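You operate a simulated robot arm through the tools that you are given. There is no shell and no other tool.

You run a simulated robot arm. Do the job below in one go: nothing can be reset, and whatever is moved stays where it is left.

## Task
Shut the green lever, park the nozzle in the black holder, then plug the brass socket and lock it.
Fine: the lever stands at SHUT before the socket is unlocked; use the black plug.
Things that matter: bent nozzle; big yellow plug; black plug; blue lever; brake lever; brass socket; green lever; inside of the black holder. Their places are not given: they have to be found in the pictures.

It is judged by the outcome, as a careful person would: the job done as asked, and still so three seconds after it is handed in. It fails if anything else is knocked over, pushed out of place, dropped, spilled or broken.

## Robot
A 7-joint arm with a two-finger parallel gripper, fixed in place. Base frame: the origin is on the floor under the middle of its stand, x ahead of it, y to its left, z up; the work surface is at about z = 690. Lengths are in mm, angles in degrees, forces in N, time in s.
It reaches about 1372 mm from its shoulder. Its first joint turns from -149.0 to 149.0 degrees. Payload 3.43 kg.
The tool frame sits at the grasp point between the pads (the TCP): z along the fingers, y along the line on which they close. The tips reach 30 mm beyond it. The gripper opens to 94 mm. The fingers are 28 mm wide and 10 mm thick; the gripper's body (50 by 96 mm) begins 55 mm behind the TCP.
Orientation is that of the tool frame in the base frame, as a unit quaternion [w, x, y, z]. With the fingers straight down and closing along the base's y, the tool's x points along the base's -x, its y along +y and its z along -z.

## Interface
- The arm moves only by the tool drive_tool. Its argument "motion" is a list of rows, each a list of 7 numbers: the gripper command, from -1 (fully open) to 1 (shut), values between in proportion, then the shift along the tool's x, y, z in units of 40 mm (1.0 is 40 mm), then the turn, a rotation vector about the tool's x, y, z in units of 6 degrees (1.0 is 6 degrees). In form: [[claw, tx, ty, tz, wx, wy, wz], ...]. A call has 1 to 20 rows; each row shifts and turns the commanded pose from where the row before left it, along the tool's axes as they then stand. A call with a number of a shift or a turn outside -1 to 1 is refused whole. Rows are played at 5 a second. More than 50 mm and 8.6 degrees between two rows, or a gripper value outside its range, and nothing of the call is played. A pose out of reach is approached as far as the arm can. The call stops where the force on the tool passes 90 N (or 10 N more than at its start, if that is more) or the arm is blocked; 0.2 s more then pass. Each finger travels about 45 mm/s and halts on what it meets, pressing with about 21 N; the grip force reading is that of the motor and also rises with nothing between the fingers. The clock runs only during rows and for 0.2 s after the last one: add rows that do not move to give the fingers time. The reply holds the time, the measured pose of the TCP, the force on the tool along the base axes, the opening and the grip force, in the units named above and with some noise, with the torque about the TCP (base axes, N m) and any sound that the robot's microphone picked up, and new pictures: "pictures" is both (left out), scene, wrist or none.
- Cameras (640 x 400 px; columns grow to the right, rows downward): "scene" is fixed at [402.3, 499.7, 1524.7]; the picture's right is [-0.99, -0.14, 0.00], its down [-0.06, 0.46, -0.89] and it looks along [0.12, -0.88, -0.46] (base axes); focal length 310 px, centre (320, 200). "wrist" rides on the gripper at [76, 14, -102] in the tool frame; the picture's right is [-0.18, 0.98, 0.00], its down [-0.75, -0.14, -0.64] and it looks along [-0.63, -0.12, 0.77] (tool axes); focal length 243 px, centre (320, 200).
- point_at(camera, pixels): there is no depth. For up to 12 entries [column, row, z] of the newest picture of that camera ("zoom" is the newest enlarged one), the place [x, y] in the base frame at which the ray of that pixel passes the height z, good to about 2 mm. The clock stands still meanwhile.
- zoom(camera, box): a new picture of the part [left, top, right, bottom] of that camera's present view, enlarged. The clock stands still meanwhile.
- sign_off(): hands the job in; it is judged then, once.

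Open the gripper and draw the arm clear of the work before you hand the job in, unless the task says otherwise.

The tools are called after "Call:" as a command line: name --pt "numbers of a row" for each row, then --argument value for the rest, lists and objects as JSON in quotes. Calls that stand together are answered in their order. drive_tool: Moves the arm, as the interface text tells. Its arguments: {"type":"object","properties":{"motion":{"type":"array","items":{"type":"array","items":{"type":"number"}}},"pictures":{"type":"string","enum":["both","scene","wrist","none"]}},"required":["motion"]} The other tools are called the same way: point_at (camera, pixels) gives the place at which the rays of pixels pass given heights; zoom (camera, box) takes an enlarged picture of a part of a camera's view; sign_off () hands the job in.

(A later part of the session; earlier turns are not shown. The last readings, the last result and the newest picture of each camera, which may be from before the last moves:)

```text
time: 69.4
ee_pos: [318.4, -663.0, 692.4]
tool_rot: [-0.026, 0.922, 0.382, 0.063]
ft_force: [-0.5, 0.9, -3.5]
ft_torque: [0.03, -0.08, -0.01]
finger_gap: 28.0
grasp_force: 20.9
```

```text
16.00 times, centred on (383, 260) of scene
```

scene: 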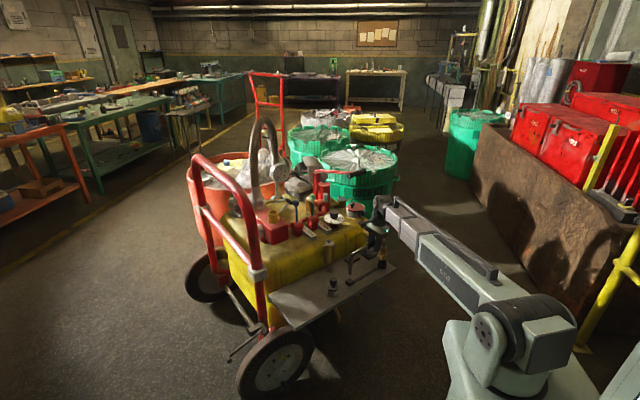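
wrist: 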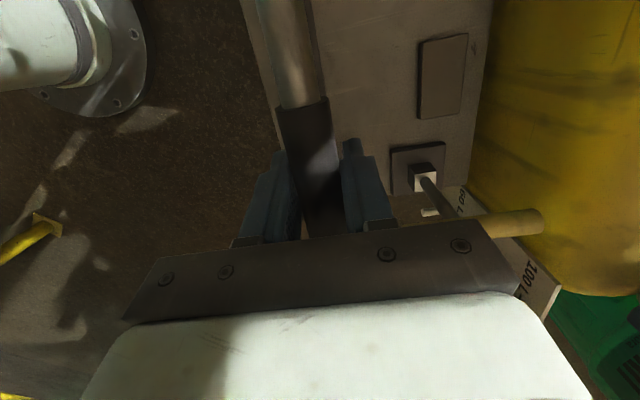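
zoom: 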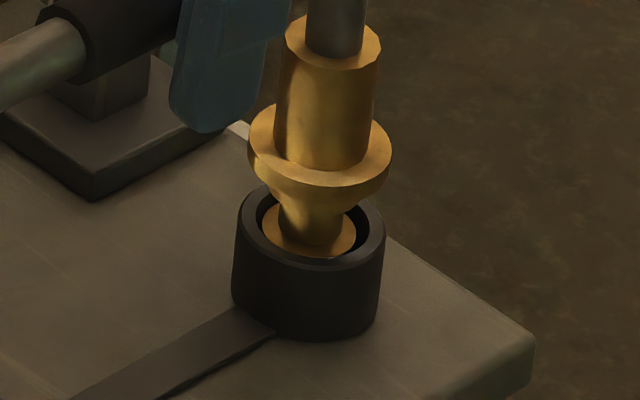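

The spigot lip has entered the cup with no contact force. Lowering further 12 mm.

Call:
drive_tool --pt "1 -0.011 0 0.075 0 0 0" --pt "1 -0.011 0 0.075 0 0 0" --pt "1 -0.011 0 0.075 0 0 0" --pt "1 -0.011 0 0.075 0 0 0" --pt "1 0 0 0 0 0 0" --pictures "none"

Call:
zoom --camera "scene" --box '[370, 248, 396, 272]'

Call:
zoom --camera "scene" --box '[330, 262, 370, 290]'

```text
time: 70.6
ee_pos: [318.9, -664.3, 679.2]
tool_rot: [-0.026, 0.922, 0.382, 0.063]
ft_force: [-0.3, -0.1, -3.7]
ft_torque: [0.06, -0.05, 0.0]
finger_gap: 28.0
grasp_force: 20.9
```

```text
16.00 times, centred on (383, 260) of scene
```

zoom: 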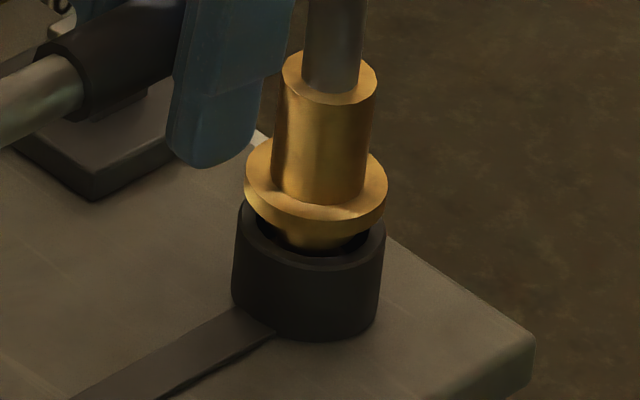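

```text
14.29 times, centred on (350, 276) of scene
```

zoom: 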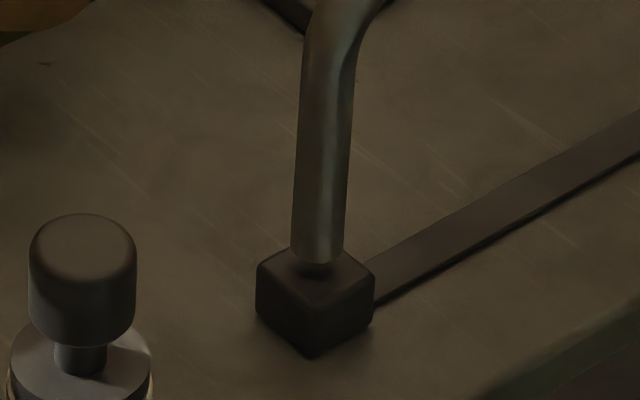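

The flange is near the rim and the tip is just above the block. Lowering in 2.5 mm steps and watching for contact.

Call:
drive_tool --pt "1 -0.0088 0 0.062 0 0 0" --pt "1 -0.0088 0 0.062 0 0 0" --pt "1 0 0 0 0 0 0" --pictures "none"

Call:
zoom --camera "scene" --box '[330, 245, 400, 290]'

```text
time: 71.4
ee_pos: [318.0, -663.3, 673.9]
tool_rot: [-0.026, 0.922, 0.382, 0.064]
ft_force: [0.4, -0.5, -3.9]
ft_torque: [0.04, -0.08, 0.0]
finger_gap: 28.2
grasp_force: 20.9
```

```text
8.89 times, centred on (365, 268) of scene
```

zoom: 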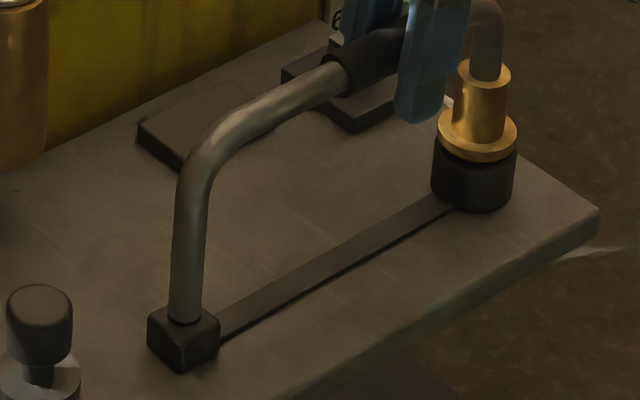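

The layout clearly fits: spigot in the cup, tip on the block. A few more small steps until contact registers.

Call:
drive_tool --pt "1 -0.007 0 0.05 0 0 0" --pt "1 0 0 0 0 0 0" --pictures "none"

Call:
drive_tool --pt "1 -0.007 0 0.05 0 0 0" --pt "1 0 0 0 0 0 0" --pictures "none"

Call:
zoom --camera "scene" --box '[330, 245, 400, 290]'

```text
time: 72.0
ee_pos: [317.5, -664.2, 673.1]
tool_rot: [-0.026, 0.922, 0.382, 0.062]
ft_force: [0.4, -0.4, -3.4]
ft_torque: [0.07, -0.05, -0.03]
finger_gap: 28.0
grasp_force: 21.2
```

```text
time: 72.6
ee_pos: [318.4, -662.8, 670.2]
tool_rot: [-0.025, 0.922, 0.381, 0.063]
ft_force: [2.8, 1.2, 22.2]
ft_torque: [-0.01, 0.04, -0.01]
finger_gap: 28.3
grasp_force: 21.1
```

```text
8.89 times, centred on (365, 268) of scene
```

zoom: 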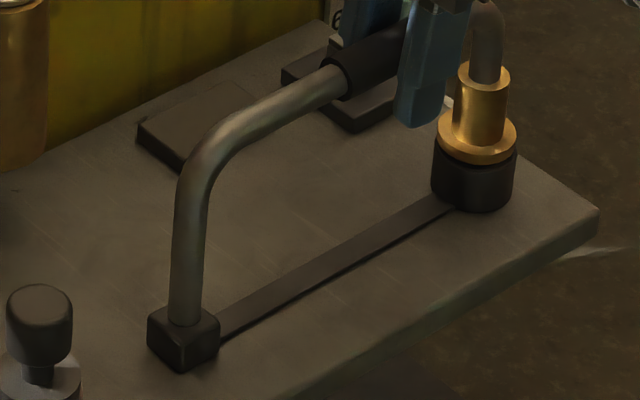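

Contact at +22 N: the nozzle is seated. Easing off 1 mm, opening the fingers, and checking it stays put.

Call:
drive_tool --pt "1 0.0035 0 -0.025 0 0 0" --pt "0.2 0 0 0 0 0 0" --pt "-0.1 0 0 0 0 0 0" --pt "-0.1 0 0 0 0 0 0" --pt "-0.1 0 0 0 0 0 0"

Call:
zoom --camera "scene" --box '[330, 240, 400, 290]'

```text
time: 73.8
ee_pos: [318.3, -663.7, 672.7]
tool_rot: [-0.026, 0.922, 0.382, 0.063]
ft_force: [-0.6, 0.7, 1.1]
ft_torque: [0.02, -0.04, 0.01]
finger_gap: 51.8
grasp_force: 0.1
```

scene: 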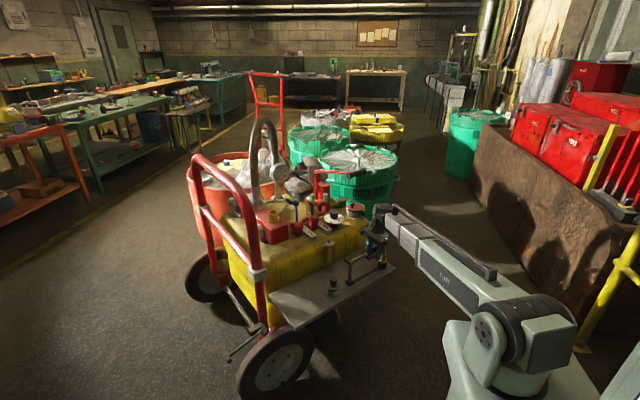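
wrist: 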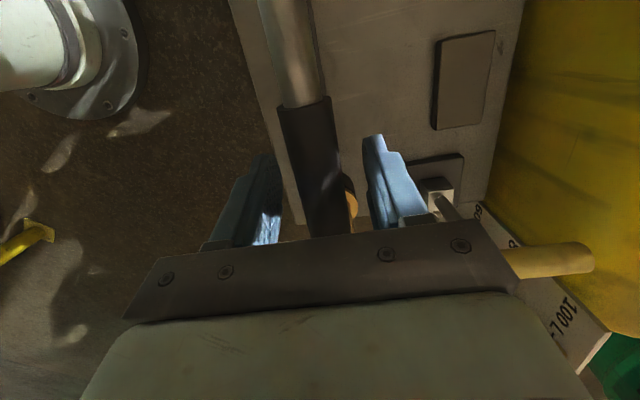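

```text
8.00 times, centred on (365, 265) of scene
```

zoom: 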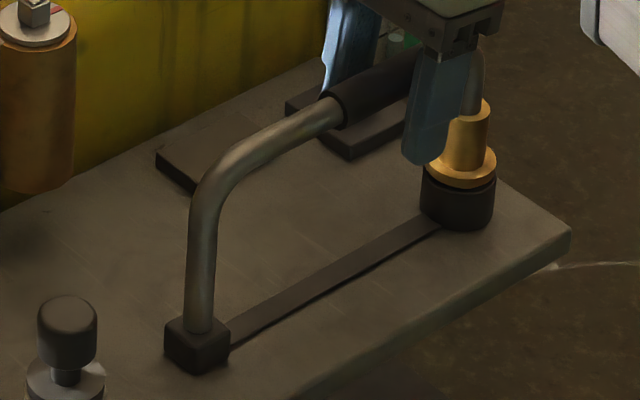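

The nozzle stands stable. Rising straight up clear of it, then removing the pitch.

Call:
drive_tool --pt "-0.1 0.03 0 -0.22 0 0 0" --pt "-0.1 0.08 0 -0.6 0 0 0" --pt "-0.1 0.124 0 -0.893 0 0 0" --pt "-0.1 0.124 0 -0.893 0 0 0" --pt "-0.1 0.124 0 -0.893 0 0 0" --pt "-0.1 0.124 0 -0.893 0 0 0" --pt "-0.1 0 0 0 0 -0.65 0" --pt "-0.1 0 0 0 0 -0.65 0" --pt "-0.1 0 0 0 0 0 0"

Call:
zoom --camera "scene" --box '[320, 225, 410, 295]'

```text
time: 75.8
ee_pos: [318.1, -663.2, 848.5]
tool_rot: [0.0, 0.924, 0.383, -0.001]
ft_force: [0.4, -0.2, 0.4]
ft_torque: [0.0, 0.0, 0.01]
finger_gap: 51.7
grasp_force: 0.0
```

scene: 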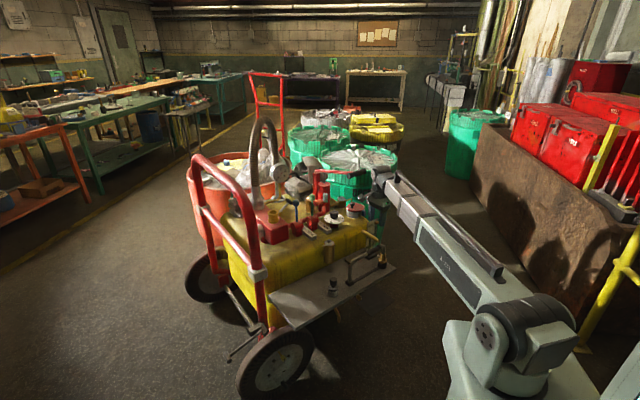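
wrist: 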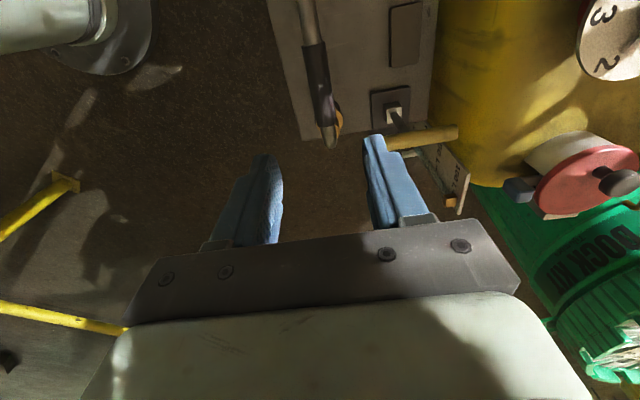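

```text
5.71 times, centred on (365, 260) of scene
```

zoom: 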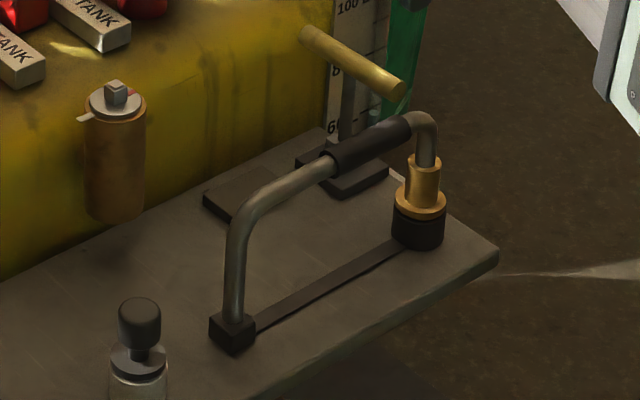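

The nozzle is parked nicely. Next the black plug at about (485,-499): moving above it and rotating to yaw -45° so the gripper keeps clear of the parked nozzle.

Call:
drive_tool --pt "-0.3 0.9 0.01 0 0 0 0" --pt "-0.3 0.99 0.01 0 0 0 0" --pt "-0.3 0.99 0.01 0 0 0 0" --pt "-0.3 0.99 0.01 0 0 0 0" --pt "-0.3 0.99 0.01 0 0 0 0" --pt "-0.3 0.99 0.01 0 0 0 0" --pt "-0.3 0 0 0 0 0 -1" --pt "-0.3 0 0 0 0 0 -1" --pt "-0.3 0 0 0 0 0 -1" --pt "-0.3 0 0 0 0 0 -1" --pt "-0.3 0 0 0 0 0 -1" --pt "-0.3 0 0 0 0 0 -1" --pt "-0.3 0 0 0 0 0 -1" --pt "-0.3 0 0 0 0 0 -1" --pt "-0.3 0 0 0 0 0 -1" --pt "-0.3 0 0 0 0 0 -1" --pt "-0.3 0 0 0 0 0 -1" --pt "-0.3 0 0 0 0 0 -1" --pt "-0.3 0 0 0 0 0 -1" --pt "-0.3 0 0 0 0 0 -1" --pictures "none"

Call:
drive_tool --pt "-0.3 0 0 0 0 0 -1" --pt "-0.3 0 0 0 0 0 0"

Call:
zoom --camera "wrist" --box '[240, 0, 400, 110]'

```text
time: 80.0
ee_pos: [486.1, -499.2, 847.7]
tool_rot: [0.001, 0.43, 0.903, 0.001]
ft_force: [0.9, 0.5, -0.3]
ft_torque: [0.0, 0.01, -0.01]
finger_gap: 61.0
grasp_force: 0.1
```

```text
time: 80.6
ee_pos: [485.9, -500.7, 848.4]
tool_rot: [0.0, 0.382, 0.924, 0.0]
ft_force: [1.2, -0.1, -0.7]
ft_torque: [0.02, 0.03, -0.01]
finger_gap: 61.3
grasp_force: 0.0
```

scene: 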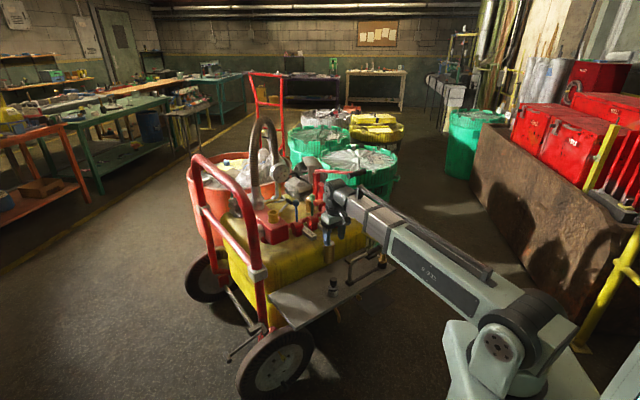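
wrist: 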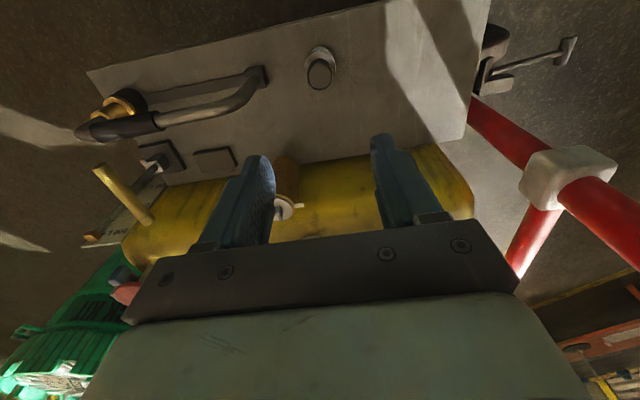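

```text
3.64 times, centred on (320, 55) of wrist
```

zoom: 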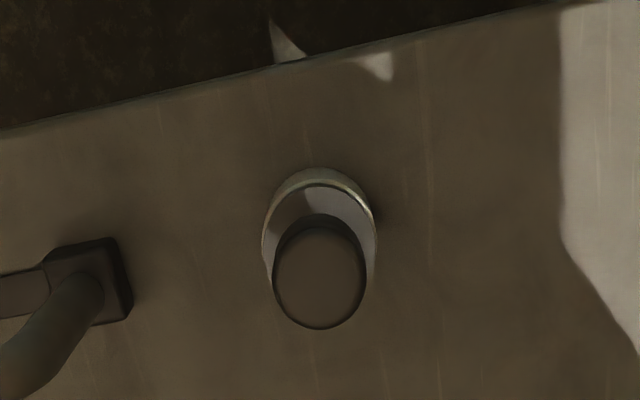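

The plug knob top is at wrist (319.7,77.8). Locating it and the other items nearby.

Call:
point_at --camera "wrist" --pixels '[[319.7, 77, 630], [319.7, 77, 640], [319.7, 77, 645], [320.3, 63.2, 578], [320.3, 63.2, 585], [242, 105, 680], [242, 105, 690]]'

Call:
zoom --camera "scene" --box '[318, 268, 350, 300]'

```text
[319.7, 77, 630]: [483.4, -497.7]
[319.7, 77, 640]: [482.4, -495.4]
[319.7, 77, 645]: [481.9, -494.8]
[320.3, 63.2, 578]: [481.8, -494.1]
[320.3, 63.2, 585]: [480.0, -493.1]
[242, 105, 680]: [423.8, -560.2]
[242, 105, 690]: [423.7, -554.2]
```

```text
12.50 times, centred on (334, 284) of scene
```

zoom: 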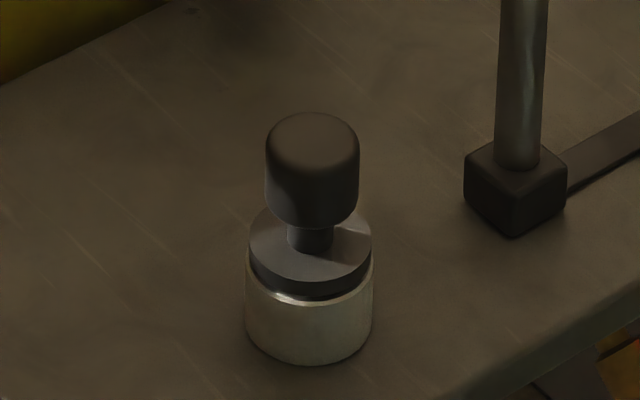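

The plug's knob spans z≈611–636 above a flange at ~591. I'll centre on it and descend to TCP z≈629 so the fingertips stay above the flange.

Call:
drive_tool --pt "-0.3 0.117 0.014 0.8 0 0 0" --pt "-0.3 0 0 0.9 0 0 0" --pt "-0.3 0 0 0.9 0 0 0" --pt "-0.3 0 0 0.9 0 0 0" --pt "-0.3 0 0 0.9 0 0 0" --pt "-0.3 0 0 0.6 0 0 0" --pt "-0.3 0 0 0 0 0 0"

Call:
zoom --camera "scene" --box '[310, 255, 358, 300]'

Call:
zoom --camera "wrist" --box '[240, 120, 400, 230]'

```text
time: 82.2
ee_pos: [483.1, -495.8, 648.3]
tool_rot: [0.0, 0.382, 0.924, 0.0]
ft_force: [-0.3, 0.2, -0.5]
ft_torque: [-0.01, 0.01, 0.01]
finger_gap: 61.2
grasp_force: 0.0
```

scene: 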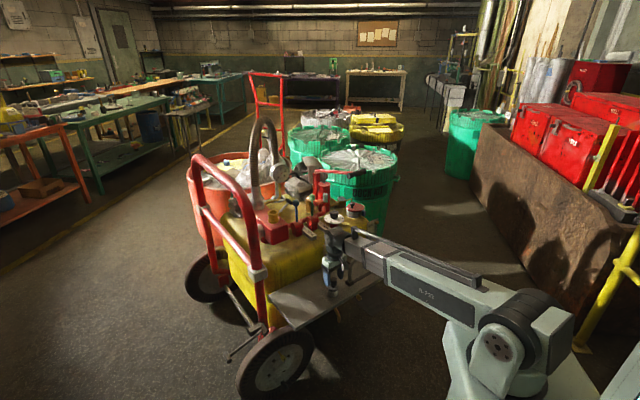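
wrist: 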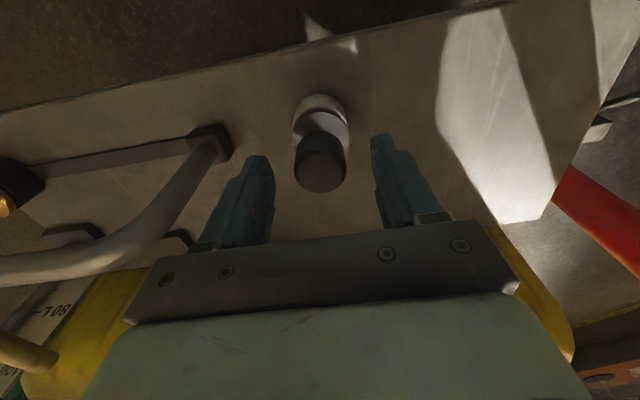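

```text
8.89 times, centred on (334, 278) of scene
```

zoom: 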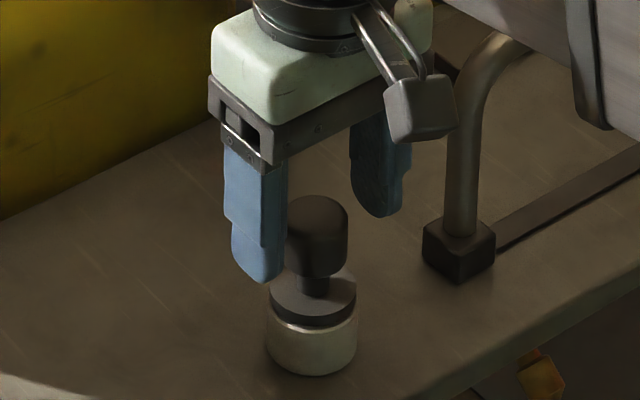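

```text
3.64 times, centred on (320, 175) of wrist
```

zoom: 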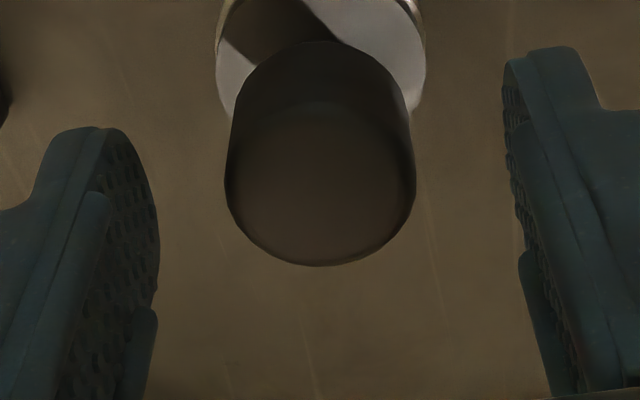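

Knob is centred. Lowering another 19 mm and closing.

Call:
drive_tool --pt "-0.3 0 0 0.24 0 0 0" --pt "-0.3 0 0 0.24 0 0 0" --pt "-0.3 0 0 0 0 0 0" --pt "1 0 0 0 0 0 0" --pt "1 0 0 0 0 0 0" --pt "1 0 0 0 0 0 0" --pt "1 0 0 0 0 0 0"

Call:
zoom --camera "scene" --box '[310, 255, 358, 300]'

```text
time: 83.8
ee_pos: [482.9, -495.4, 628.7]
tool_rot: [0.0, 0.383, 0.924, -0.001]
ft_force: [-0.4, -0.2, 1.0]
ft_torque: [-0.01, 0.0, 0.01]
finger_gap: 30.8
grasp_force: 20.7
```

scene: 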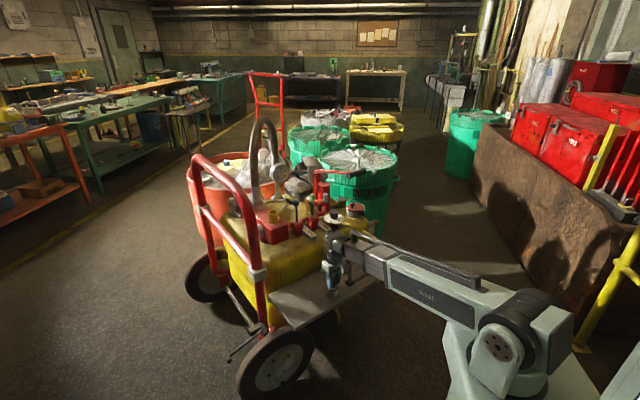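
wrist: 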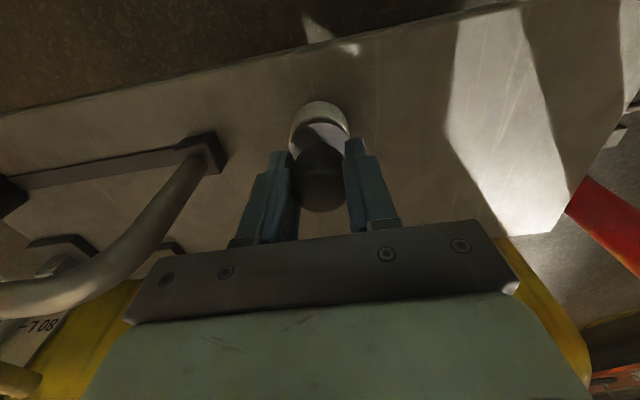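

```text
8.89 times, centred on (334, 278) of scene
```

zoom: 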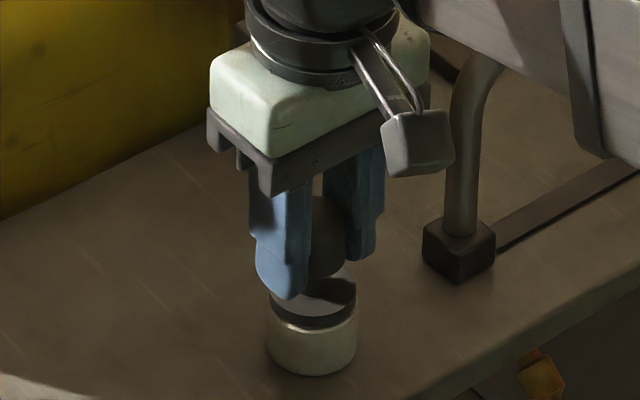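

Knob gripped at 30.8 mm. Lifting a short way to see whether the plug comes out freely.

Call:
drive_tool --pt "1 0 0 -0.2 0 0 0" --pt "1 0 0 -0.4 0 0 0" --pt "1 0 0 -0.7 0 0 0" --pt "1 0 0 -0.7 0 0 0" --pt "1 0 0 0 0 0 0"

Call:
zoom --camera "scene" --box '[305, 235, 365, 300]'

```text
time: 85.0
ee_pos: [482.1, -496.1, 709.7]
tool_rot: [0.0, 0.382, 0.924, -0.001]
ft_force: [0.3, -0.4, -0.4]
ft_torque: [-0.01, 0.0, -0.02]
finger_gap: 30.7
grasp_force: 21.4
```

scene: 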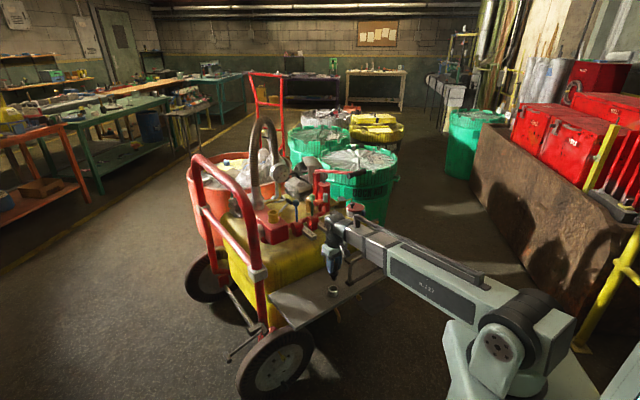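
wrist: 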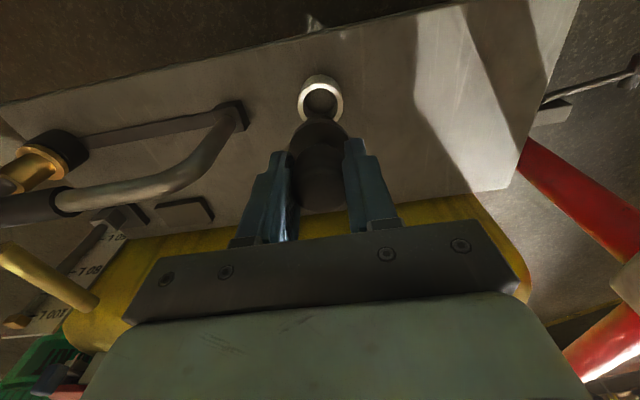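

```text
6.15 times, centred on (335, 268) of scene
```

zoom: 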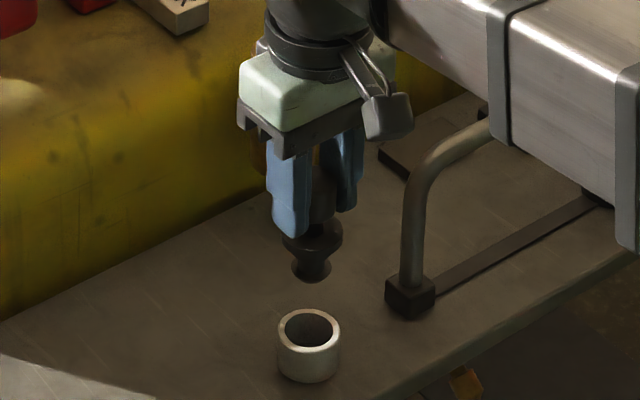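

The plug came out cleanly, with a spigot like the nozzle's. Raising to carrying height and moving toward the socket side.

Call:
drive_tool --pt "1 0 0 -0.7 0 0 0" --pt "1 0 0 -0.94 0 0 0" --pt "1 0 0 -0.94 0 0 0" --pt "1 0 0 -0.94 0 0 0" --pt "1 0 0 -0.94 0 0 0" --pt "1 0 0 -0.94 0 0 0" --pt "1 0 0 -0.94 0 0 0" --pt "1 0 0 -0.94 0 0 0" --pt "1 0 0 -0.94 0 0 0" --pt "1 -0.8 0.05 -0.2 0 0 0" --pt "1 -0.98 0.06 0 0 0 0" --pt "1 -0.98 0.06 0 0 0 0" --pt "1 -0.98 0.06 0 0 0 0" --pt "1 -0.18 0 0 0 0 0" --pt "1 0 0 0 0 0 0" --pictures "scene"

Call:
drive_tool --pt "1 0 0 0 0 0 -0.9" --pt "1 0 0 0 0 0 -0.9" --pt "1 0 0 0 0 0 -0.9" --pt "1 0 0 0 0 0 -0.9" --pt "1 0 0 0 0 0 -0.9" --pt "1 0 0 0 0 0 -0.9" --pt "1 0 0 0 0 0 -0.9" --pt "1 0 0 0 0 0 -0.9" --pt "1 0 0 0 0 0 -0.9" --pt "1 0 0 0 0 0 -0.9" --pt "1 0 0 0 0 0 -0.9" --pt "1 0 0 0 0 0 -0.9" --pt "1 0 0 0 0 0 -0.9" --pt "1 0 0 0 0 0 -0.9" --pt "1 0 0 0 0 0 -0.9" --pt "1 0 0 0 0 0 -0.9" --pt "1 0 0 0 0 0 -0.5" --pt "1 0 0 0 0 0 0"

```text
time: 88.2
ee_pos: [601.8, -600.4, 1047.7]
tool_rot: [0.0, 0.382, 0.924, 0.0]
ft_force: [0.0, 0.1, -1.1]
ft_torque: [-0.01, -0.01, 0.0]
finger_gap: 30.6
grasp_force: 21.0
```

scene: 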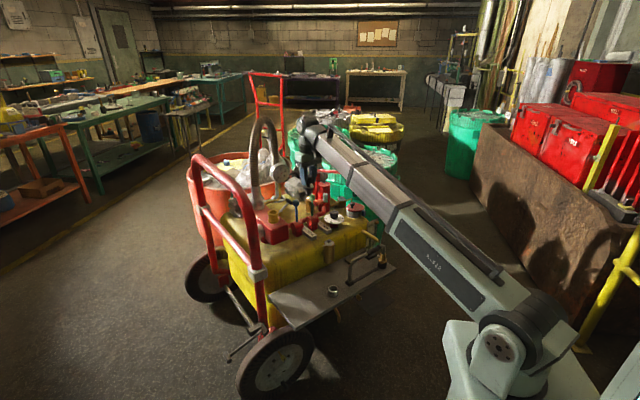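

```text
time: 92.0
ee_pos: [601.3, -600.9, 1047.0]
tool_rot: [0.0, -0.378, 0.926, 0.0]
ft_force: [-0.2, -0.2, -0.4]
ft_torque: [0.04, 0.0, 0.02]
finger_gap: 30.4
grasp_force: 21.3
```

scene: 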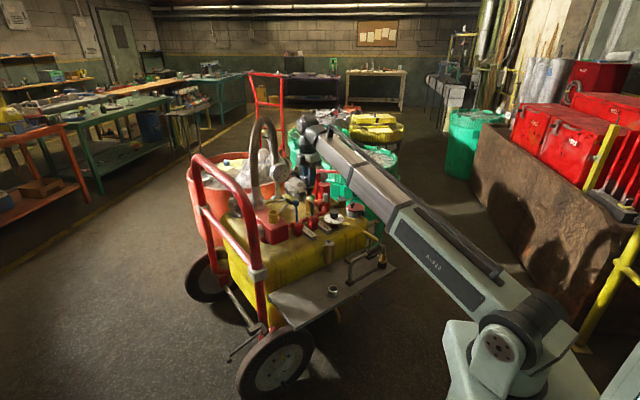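
wrist: 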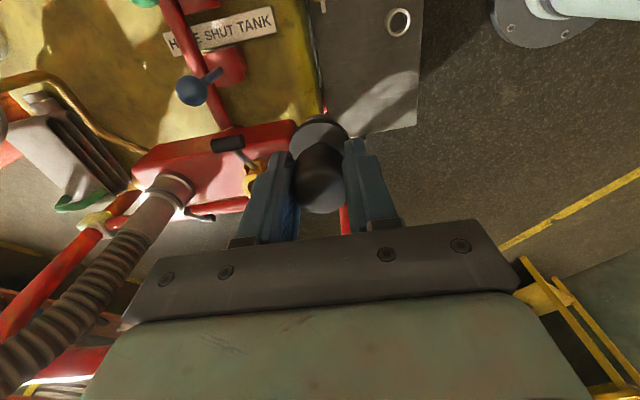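

Now at yaw +45°, carrying the plug. I'll measure the open socket's rim centre with both cameras.

Call:
zoom --camera "wrist" --box '[190, 100, 310, 220]'

Call:
zoom --camera "scene" --box '[256, 198, 292, 228]'

```text
3.33 times, centred on (250, 160) of wrist
```

zoom: 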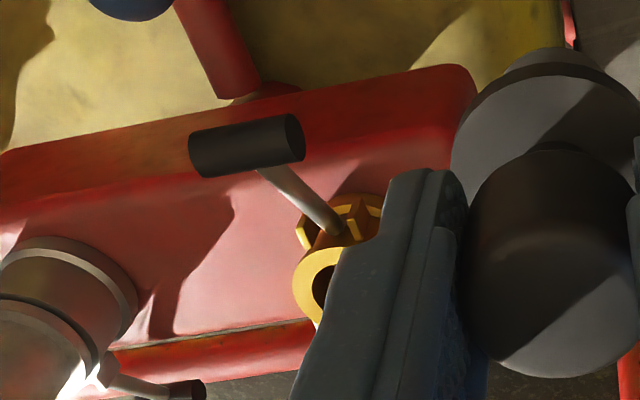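

```text
13.33 times, centred on (274, 213) of scene
```

zoom: 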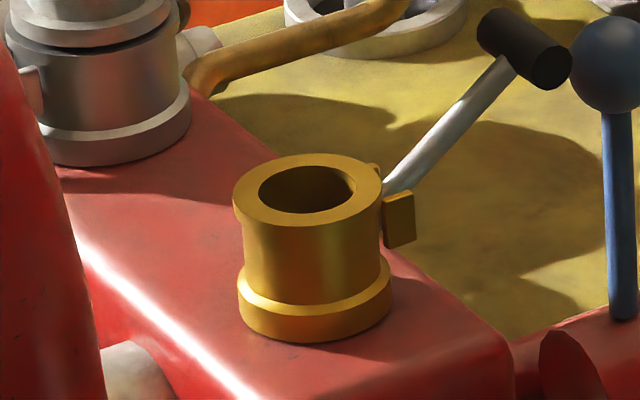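

The left finger partly hides the socket, so I'll shift ~50 mm along +tool-y for a clear wrist view of it.

Call:
drive_tool --pt "1 0 0.7 0 0 0 0" --pt "1 0 0.7 0 0 0 0" --pt "1 0 0 0 0 0 0" --pictures "wrist"

Call:
zoom --camera "wrist" --box '[140, 100, 260, 220]'

```text
time: 92.8
ee_pos: [561.3, -563.0, 1047.0]
tool_rot: [0.0, -0.378, 0.926, 0.0]
ft_force: [-0.7, 0.8, -0.5]
ft_torque: [-0.01, -0.02, 0.0]
finger_gap: 30.5
grasp_force: 20.9
```

wrist: 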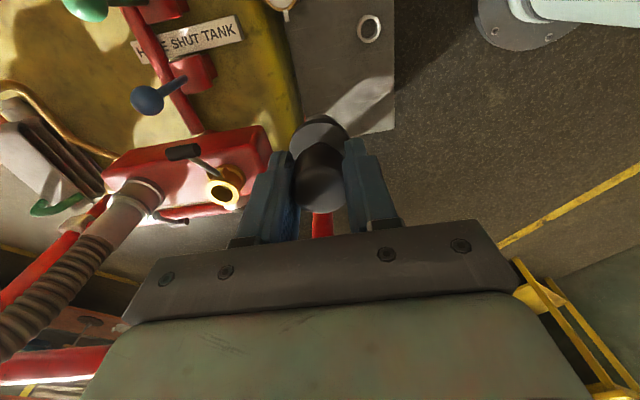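

```text
3.33 times, centred on (200, 160) of wrist
```

zoom: 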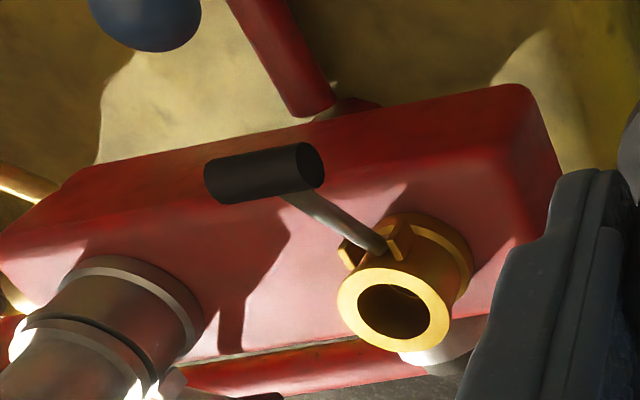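

The socket rim is clear at about (222,192.7). Triangulating it with the scene camera.

Call:
point_at --camera "wrist" --pixels '[[222.06, 192.7, 870], [222.06, 192.7, 875], [222.06, 192.7, 880], [222.06, 192.7, 885]]'

Call:
point_at --camera "scene" --pixels '[[273.06, 212.17, 870], [273.06, 212.17, 875], [273.06, 212.17, 880], [273.06, 212.17, 885]]'

```text
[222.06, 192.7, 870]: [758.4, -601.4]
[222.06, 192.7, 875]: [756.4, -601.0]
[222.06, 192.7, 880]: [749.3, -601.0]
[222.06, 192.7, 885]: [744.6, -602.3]
```

```text
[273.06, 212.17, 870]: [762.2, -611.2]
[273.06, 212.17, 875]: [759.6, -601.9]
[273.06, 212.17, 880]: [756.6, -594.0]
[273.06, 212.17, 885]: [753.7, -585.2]
```

The socket rim centre is (757.5,-601,875.5). Now checking how the plug hangs in the gripper.

Call:
zoom --camera "scene" --box '[296, 165, 340, 210]'

Call:
zoom --camera "wrist" --box '[260, 90, 380, 220]'

```text
8.89 times, centred on (318, 188) of scene
```

zoom: 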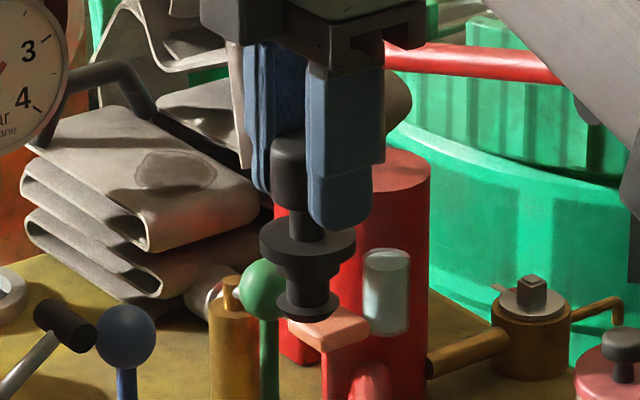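

```text
3.08 times, centred on (320, 155) of wrist
```

zoom: 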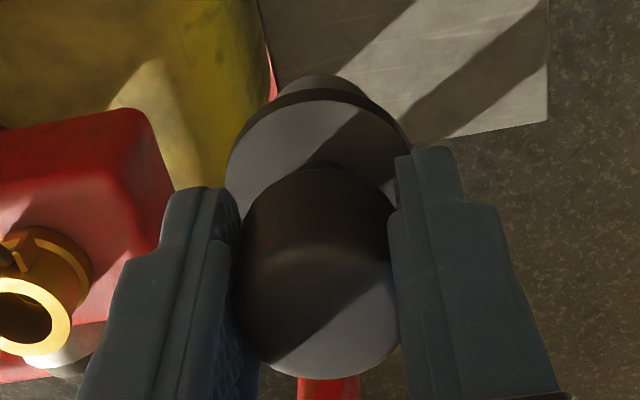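

The plug hangs vertically. Locating its spigot bottom relative to the TCP.

Call:
point_at --camera "scene" --pixels '[[316.65, 200.15, 965], [316.65, 200.15, 970], [316.65, 200.15, 975], [316.65, 200.15, 980]]'

Call:
point_at --camera "wrist" --pixels '[[321, 177, 1055], [318.5, 145, 1008]]'

```text
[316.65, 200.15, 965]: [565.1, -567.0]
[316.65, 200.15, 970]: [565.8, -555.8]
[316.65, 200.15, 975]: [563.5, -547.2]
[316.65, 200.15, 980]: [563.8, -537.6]
```

```text
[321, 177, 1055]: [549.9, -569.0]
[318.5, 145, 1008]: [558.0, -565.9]
```

Moving over the socket at a safe height (spigot bottom ~967, above the raised T-bar).

Call:
drive_tool --pt "1 -0.3 -0.45 0 0 0 0" --pt "1 -0.55 -0.82 0 0 0 0" --pt "1 -0.55 -0.82 0 0 0 0" --pt "1 -0.55 -0.82 0 0 0 0" --pt "1 -0.55 -0.82 0 0 0 0" --pt "1 -0.3 -0.385 0 0 0 0" --pt "1 0 0 0.9 0 0 0" --pt "1 0 0 0.9 0 0 0" --pt "1 0 0 0 0 0 0"

Call:
zoom --camera "scene" --box '[252, 180, 300, 225]'

```text
time: 94.8
ee_pos: [756.8, -598.2, 975.2]
tool_rot: [0.0, -0.378, 0.926, -0.001]
ft_force: [0.0, 0.2, -0.4]
ft_torque: [-0.01, 0.01, 0.0]
finger_gap: 30.8
grasp_force: 20.7
```

scene: 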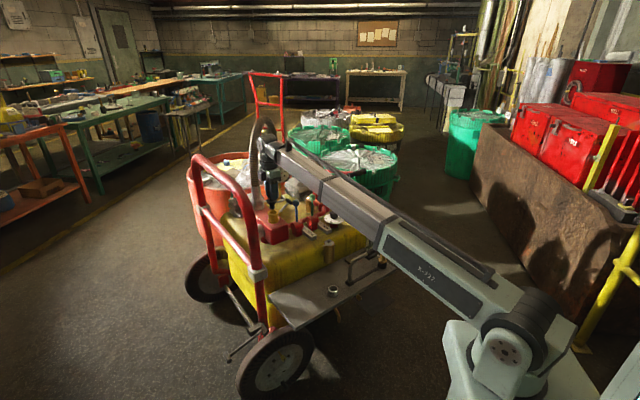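
wrist: 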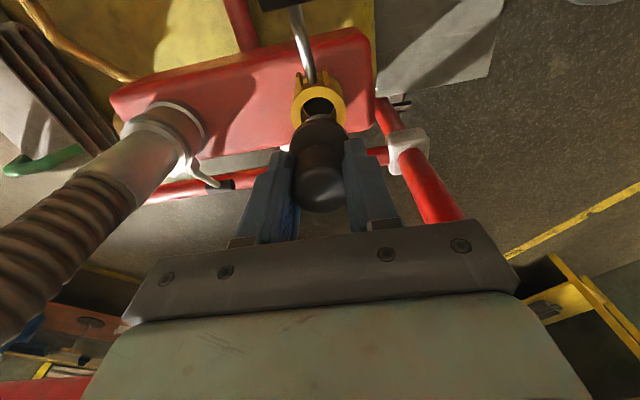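

```text
8.89 times, centred on (276, 202) of scene
```

zoom: 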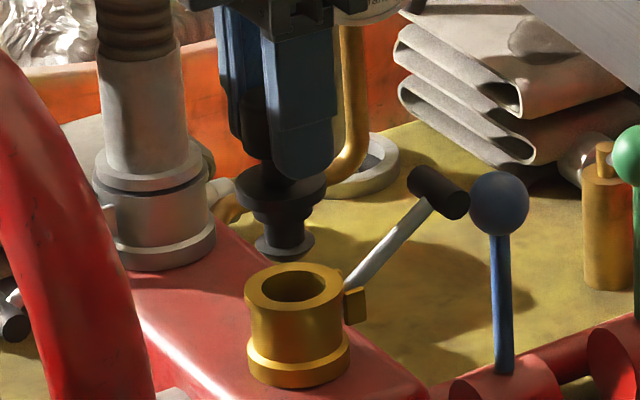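

The wrist view shows the socket ring right ahead of the plug's spigot. Zooming both to compute the residual offset.

Call:
zoom --camera "scene" --box '[258, 195, 292, 222]'

Call:
zoom --camera "wrist" --box '[270, 50, 370, 150]'

```text
14.81 times, centred on (275, 208) of scene
```

zoom: 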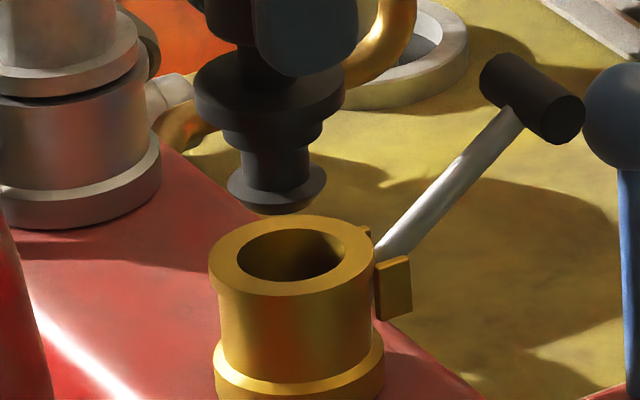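

```text
4.00 times, centred on (320, 100) of wrist
```

zoom: 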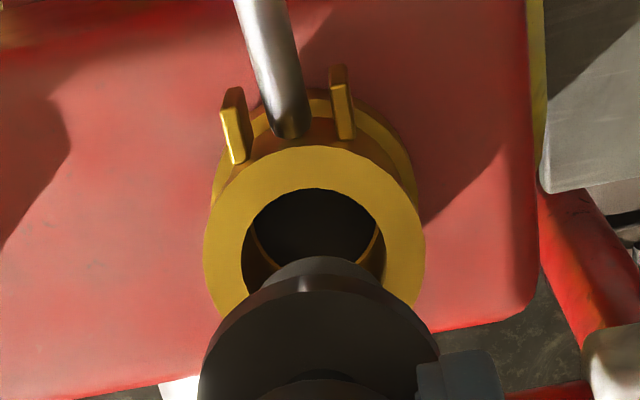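

Both views suggest the plug is ~3 mm off along -tool-x. Correcting by +2.9 mm in tool-x and lowering 20 mm to just above the rim.

Call:
drive_tool --pt "1 0.072 0.005 0 0 0 0" --pt "1 0 0 0.25 0 0 0" --pt "1 0 0 0.25 0 0 0" --pt "1 0 0 0 0 0 0" --pictures "none"

Call:
zoom --camera "scene" --box '[258, 195, 292, 222]'

Call:
zoom --camera "wrist" --box '[270, 60, 370, 160]'

```text
time: 95.8
ee_pos: [755.0, -601.6, 954.2]
tool_rot: [0.0, -0.378, 0.926, 0.0]
ft_force: [-0.6, -0.3, -1.1]
ft_torque: [0.04, -0.02, 0.0]
finger_gap: 30.6
grasp_force: 21.2
```

```text
14.81 times, centred on (275, 208) of scene
```

zoom: 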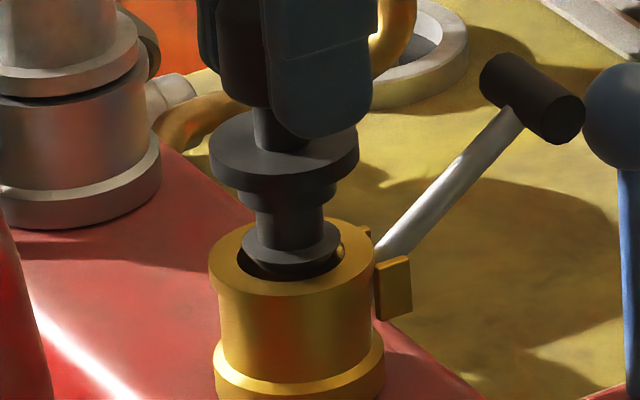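

```text
4.00 times, centred on (320, 110) of wrist
```

zoom: 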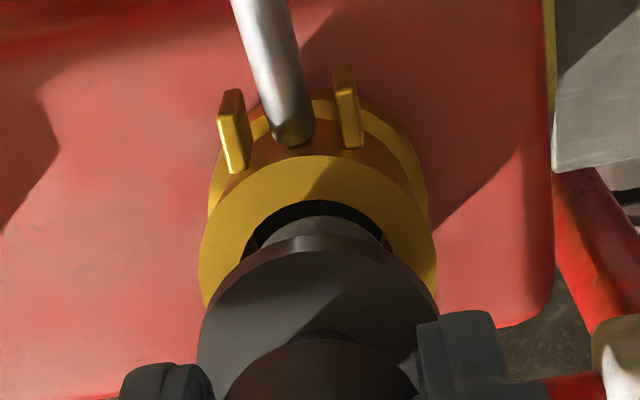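

The lip is aligned with the hole in x and nearly in y. Lowering 8 mm with a force check.

Call:
drive_tool --pt "1 0.02 0 0.1 0 0 0" --pt "1 0 0 0.1 0 0 0" --pt "1 0 0 0 0 0 0" --pictures "none"

Call:
zoom --camera "scene" --box '[258, 195, 292, 222]'

Call:
zoom --camera "wrist" --box '[270, 60, 370, 160]'

```text
time: 96.6
ee_pos: [752.9, -603.0, 945.9]
tool_rot: [0.0, -0.378, 0.926, -0.001]
ft_force: [0.8, -0.7, 0.1]
ft_torque: [-0.01, 0.0, 0.02]
finger_gap: 30.5
grasp_force: 21.6
```

```text
14.81 times, centred on (275, 208) of scene
```

zoom: 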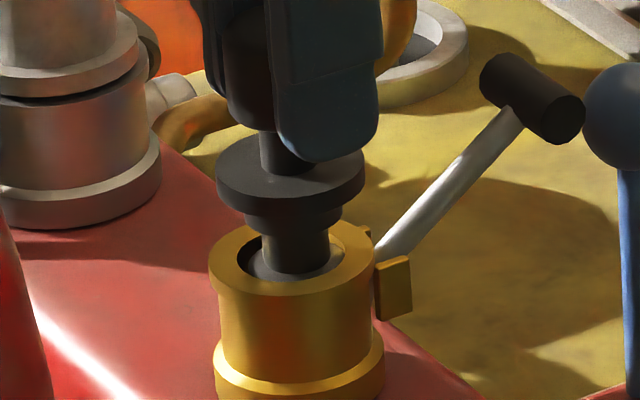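

```text
4.00 times, centred on (320, 110) of wrist
```

zoom: 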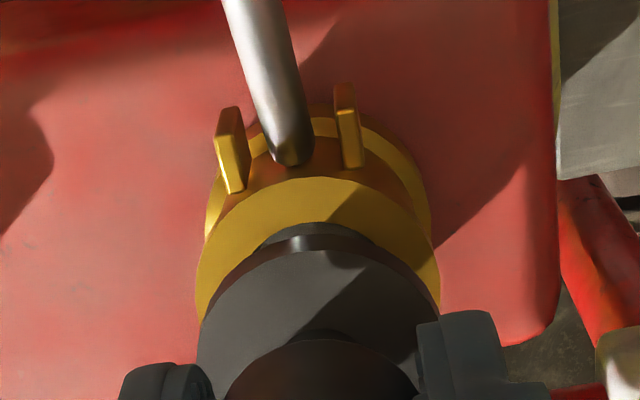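

The spigot is inside the socket with no contact force. Lowering 16 mm more.

Call:
drive_tool --pt "1 -0.01 0 0.1 0 0 0" --pt "1 0 0 0.1 0 0 0" --pt "1 0 0 0.1 0 0 0" --pt "1 0 0 0.1 0 0 0" --pt "1 0 0 0 0 0 0" --pictures "none"

Call:
zoom --camera "scene" --box '[258, 195, 292, 222]'

```text
time: 97.8
ee_pos: [754.2, -602.5, 931.5]
tool_rot: [0.0, -0.378, 0.926, 0.0]
ft_force: [-0.2, 0.3, -0.9]
ft_torque: [-0.03, -0.03, 0.01]
finger_gap: 30.5
grasp_force: 20.8
```

```text
14.81 times, centred on (275, 208) of scene
```

zoom: 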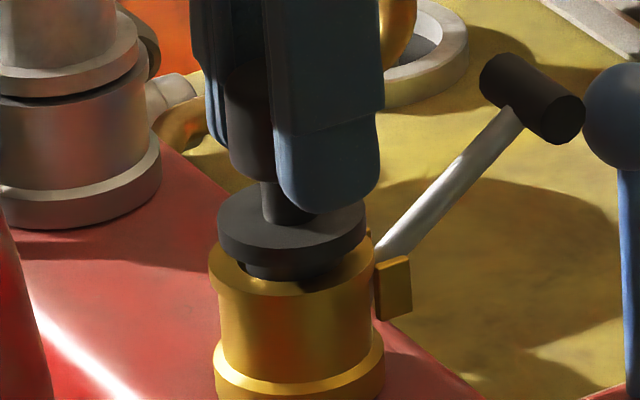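

Nearly down. Continuing in 3 mm steps until the flange seats on the rim.

Call:
drive_tool --pt "1 0 0 0.075 0 0 0" --pt "1 0 0 0.05 0 0 0" --pt "1 0 0 0 0 0 0" --pictures "none"

Call:
drive_tool --pt "1 0 0 0.05 0 0 0" --pt "1 0 0 0 0 0 0" --pictures "none"

Call:
zoom --camera "scene" --box '[258, 195, 292, 222]'

```text
time: 98.6
ee_pos: [753.2, -602.5, 924.8]
tool_rot: [0.0, -0.378, 0.926, 0.0]
ft_force: [0.5, 0.0, -1.1]
ft_torque: [0.03, 0.01, -0.02]
finger_gap: 30.6
grasp_force: 20.6
```

```text
time: 99.2
ee_pos: [753.8, -601.6, 924.8]
tool_rot: [0.0, -0.379, 0.926, 0.0]
ft_force: [0.4, 0.8, 10.3]
ft_torque: [-0.01, -0.02, -0.02]
finger_gap: 30.4
grasp_force: 21.3
```

```text
14.81 times, centred on (275, 208) of scene
```

zoom: 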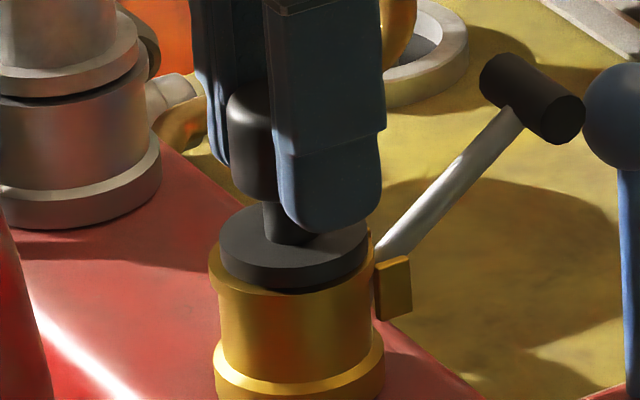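

The flange is seated on the socket rim (contact +10 N). Releasing the knob and rising.

Call:
drive_tool --pt "0.3 0 0 0 0 0 0" --pt "-0.2 0 0 0 0 0 0" --pt "-0.2 0 0 0 0 0 0" --pt "-0.2 0 0 -0.3 0 0 0" --pt "-0.2 0 0 -0.8 0 0 0" --pt "-0.2 0 0 -0.9 0 0 0" --pt "-0.2 0 0 -0.9 0 0 0" --pt "-0.2 0 0 0 0 0 0"

Call:
zoom --camera "scene" --box '[254, 185, 304, 228]'

Call:
zoom --camera "wrist" --box '[260, 40, 380, 160]'

```text
time: 101.0
ee_pos: [754.0, -601.8, 1038.8]
tool_rot: [0.0, -0.378, 0.926, 0.0]
ft_force: [0.1, -0.4, 0.2]
ft_torque: [0.01, -0.03, 0.01]
finger_gap: 56.6
grasp_force: 0.1
```

scene: 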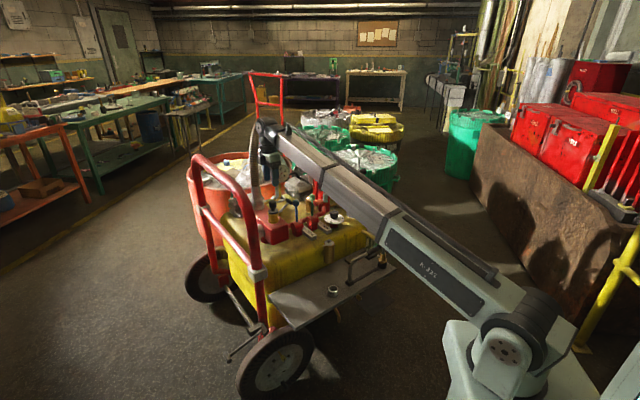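
wrist: 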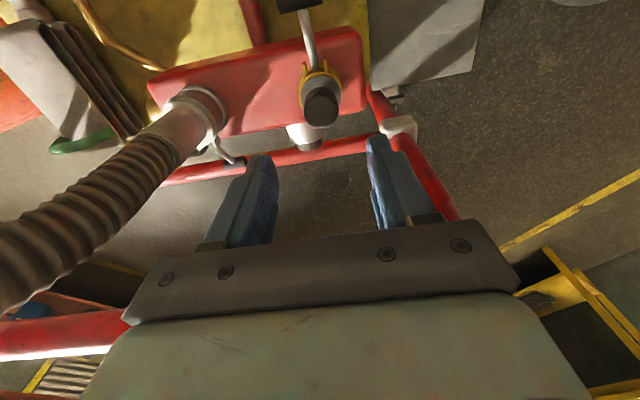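

```text
9.30 times, centred on (279, 206) of scene
```

zoom: 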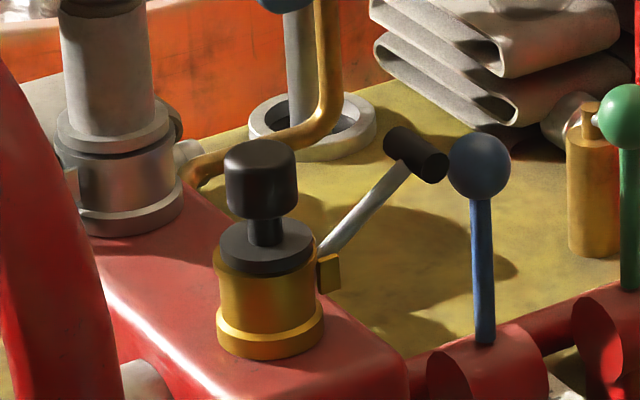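

```text
3.33 times, centred on (320, 100) of wrist
```

zoom: 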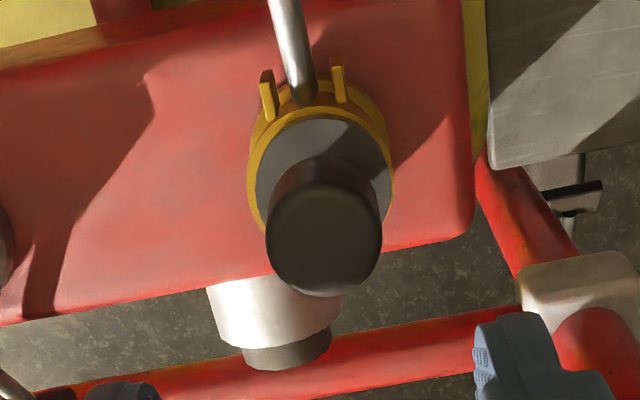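

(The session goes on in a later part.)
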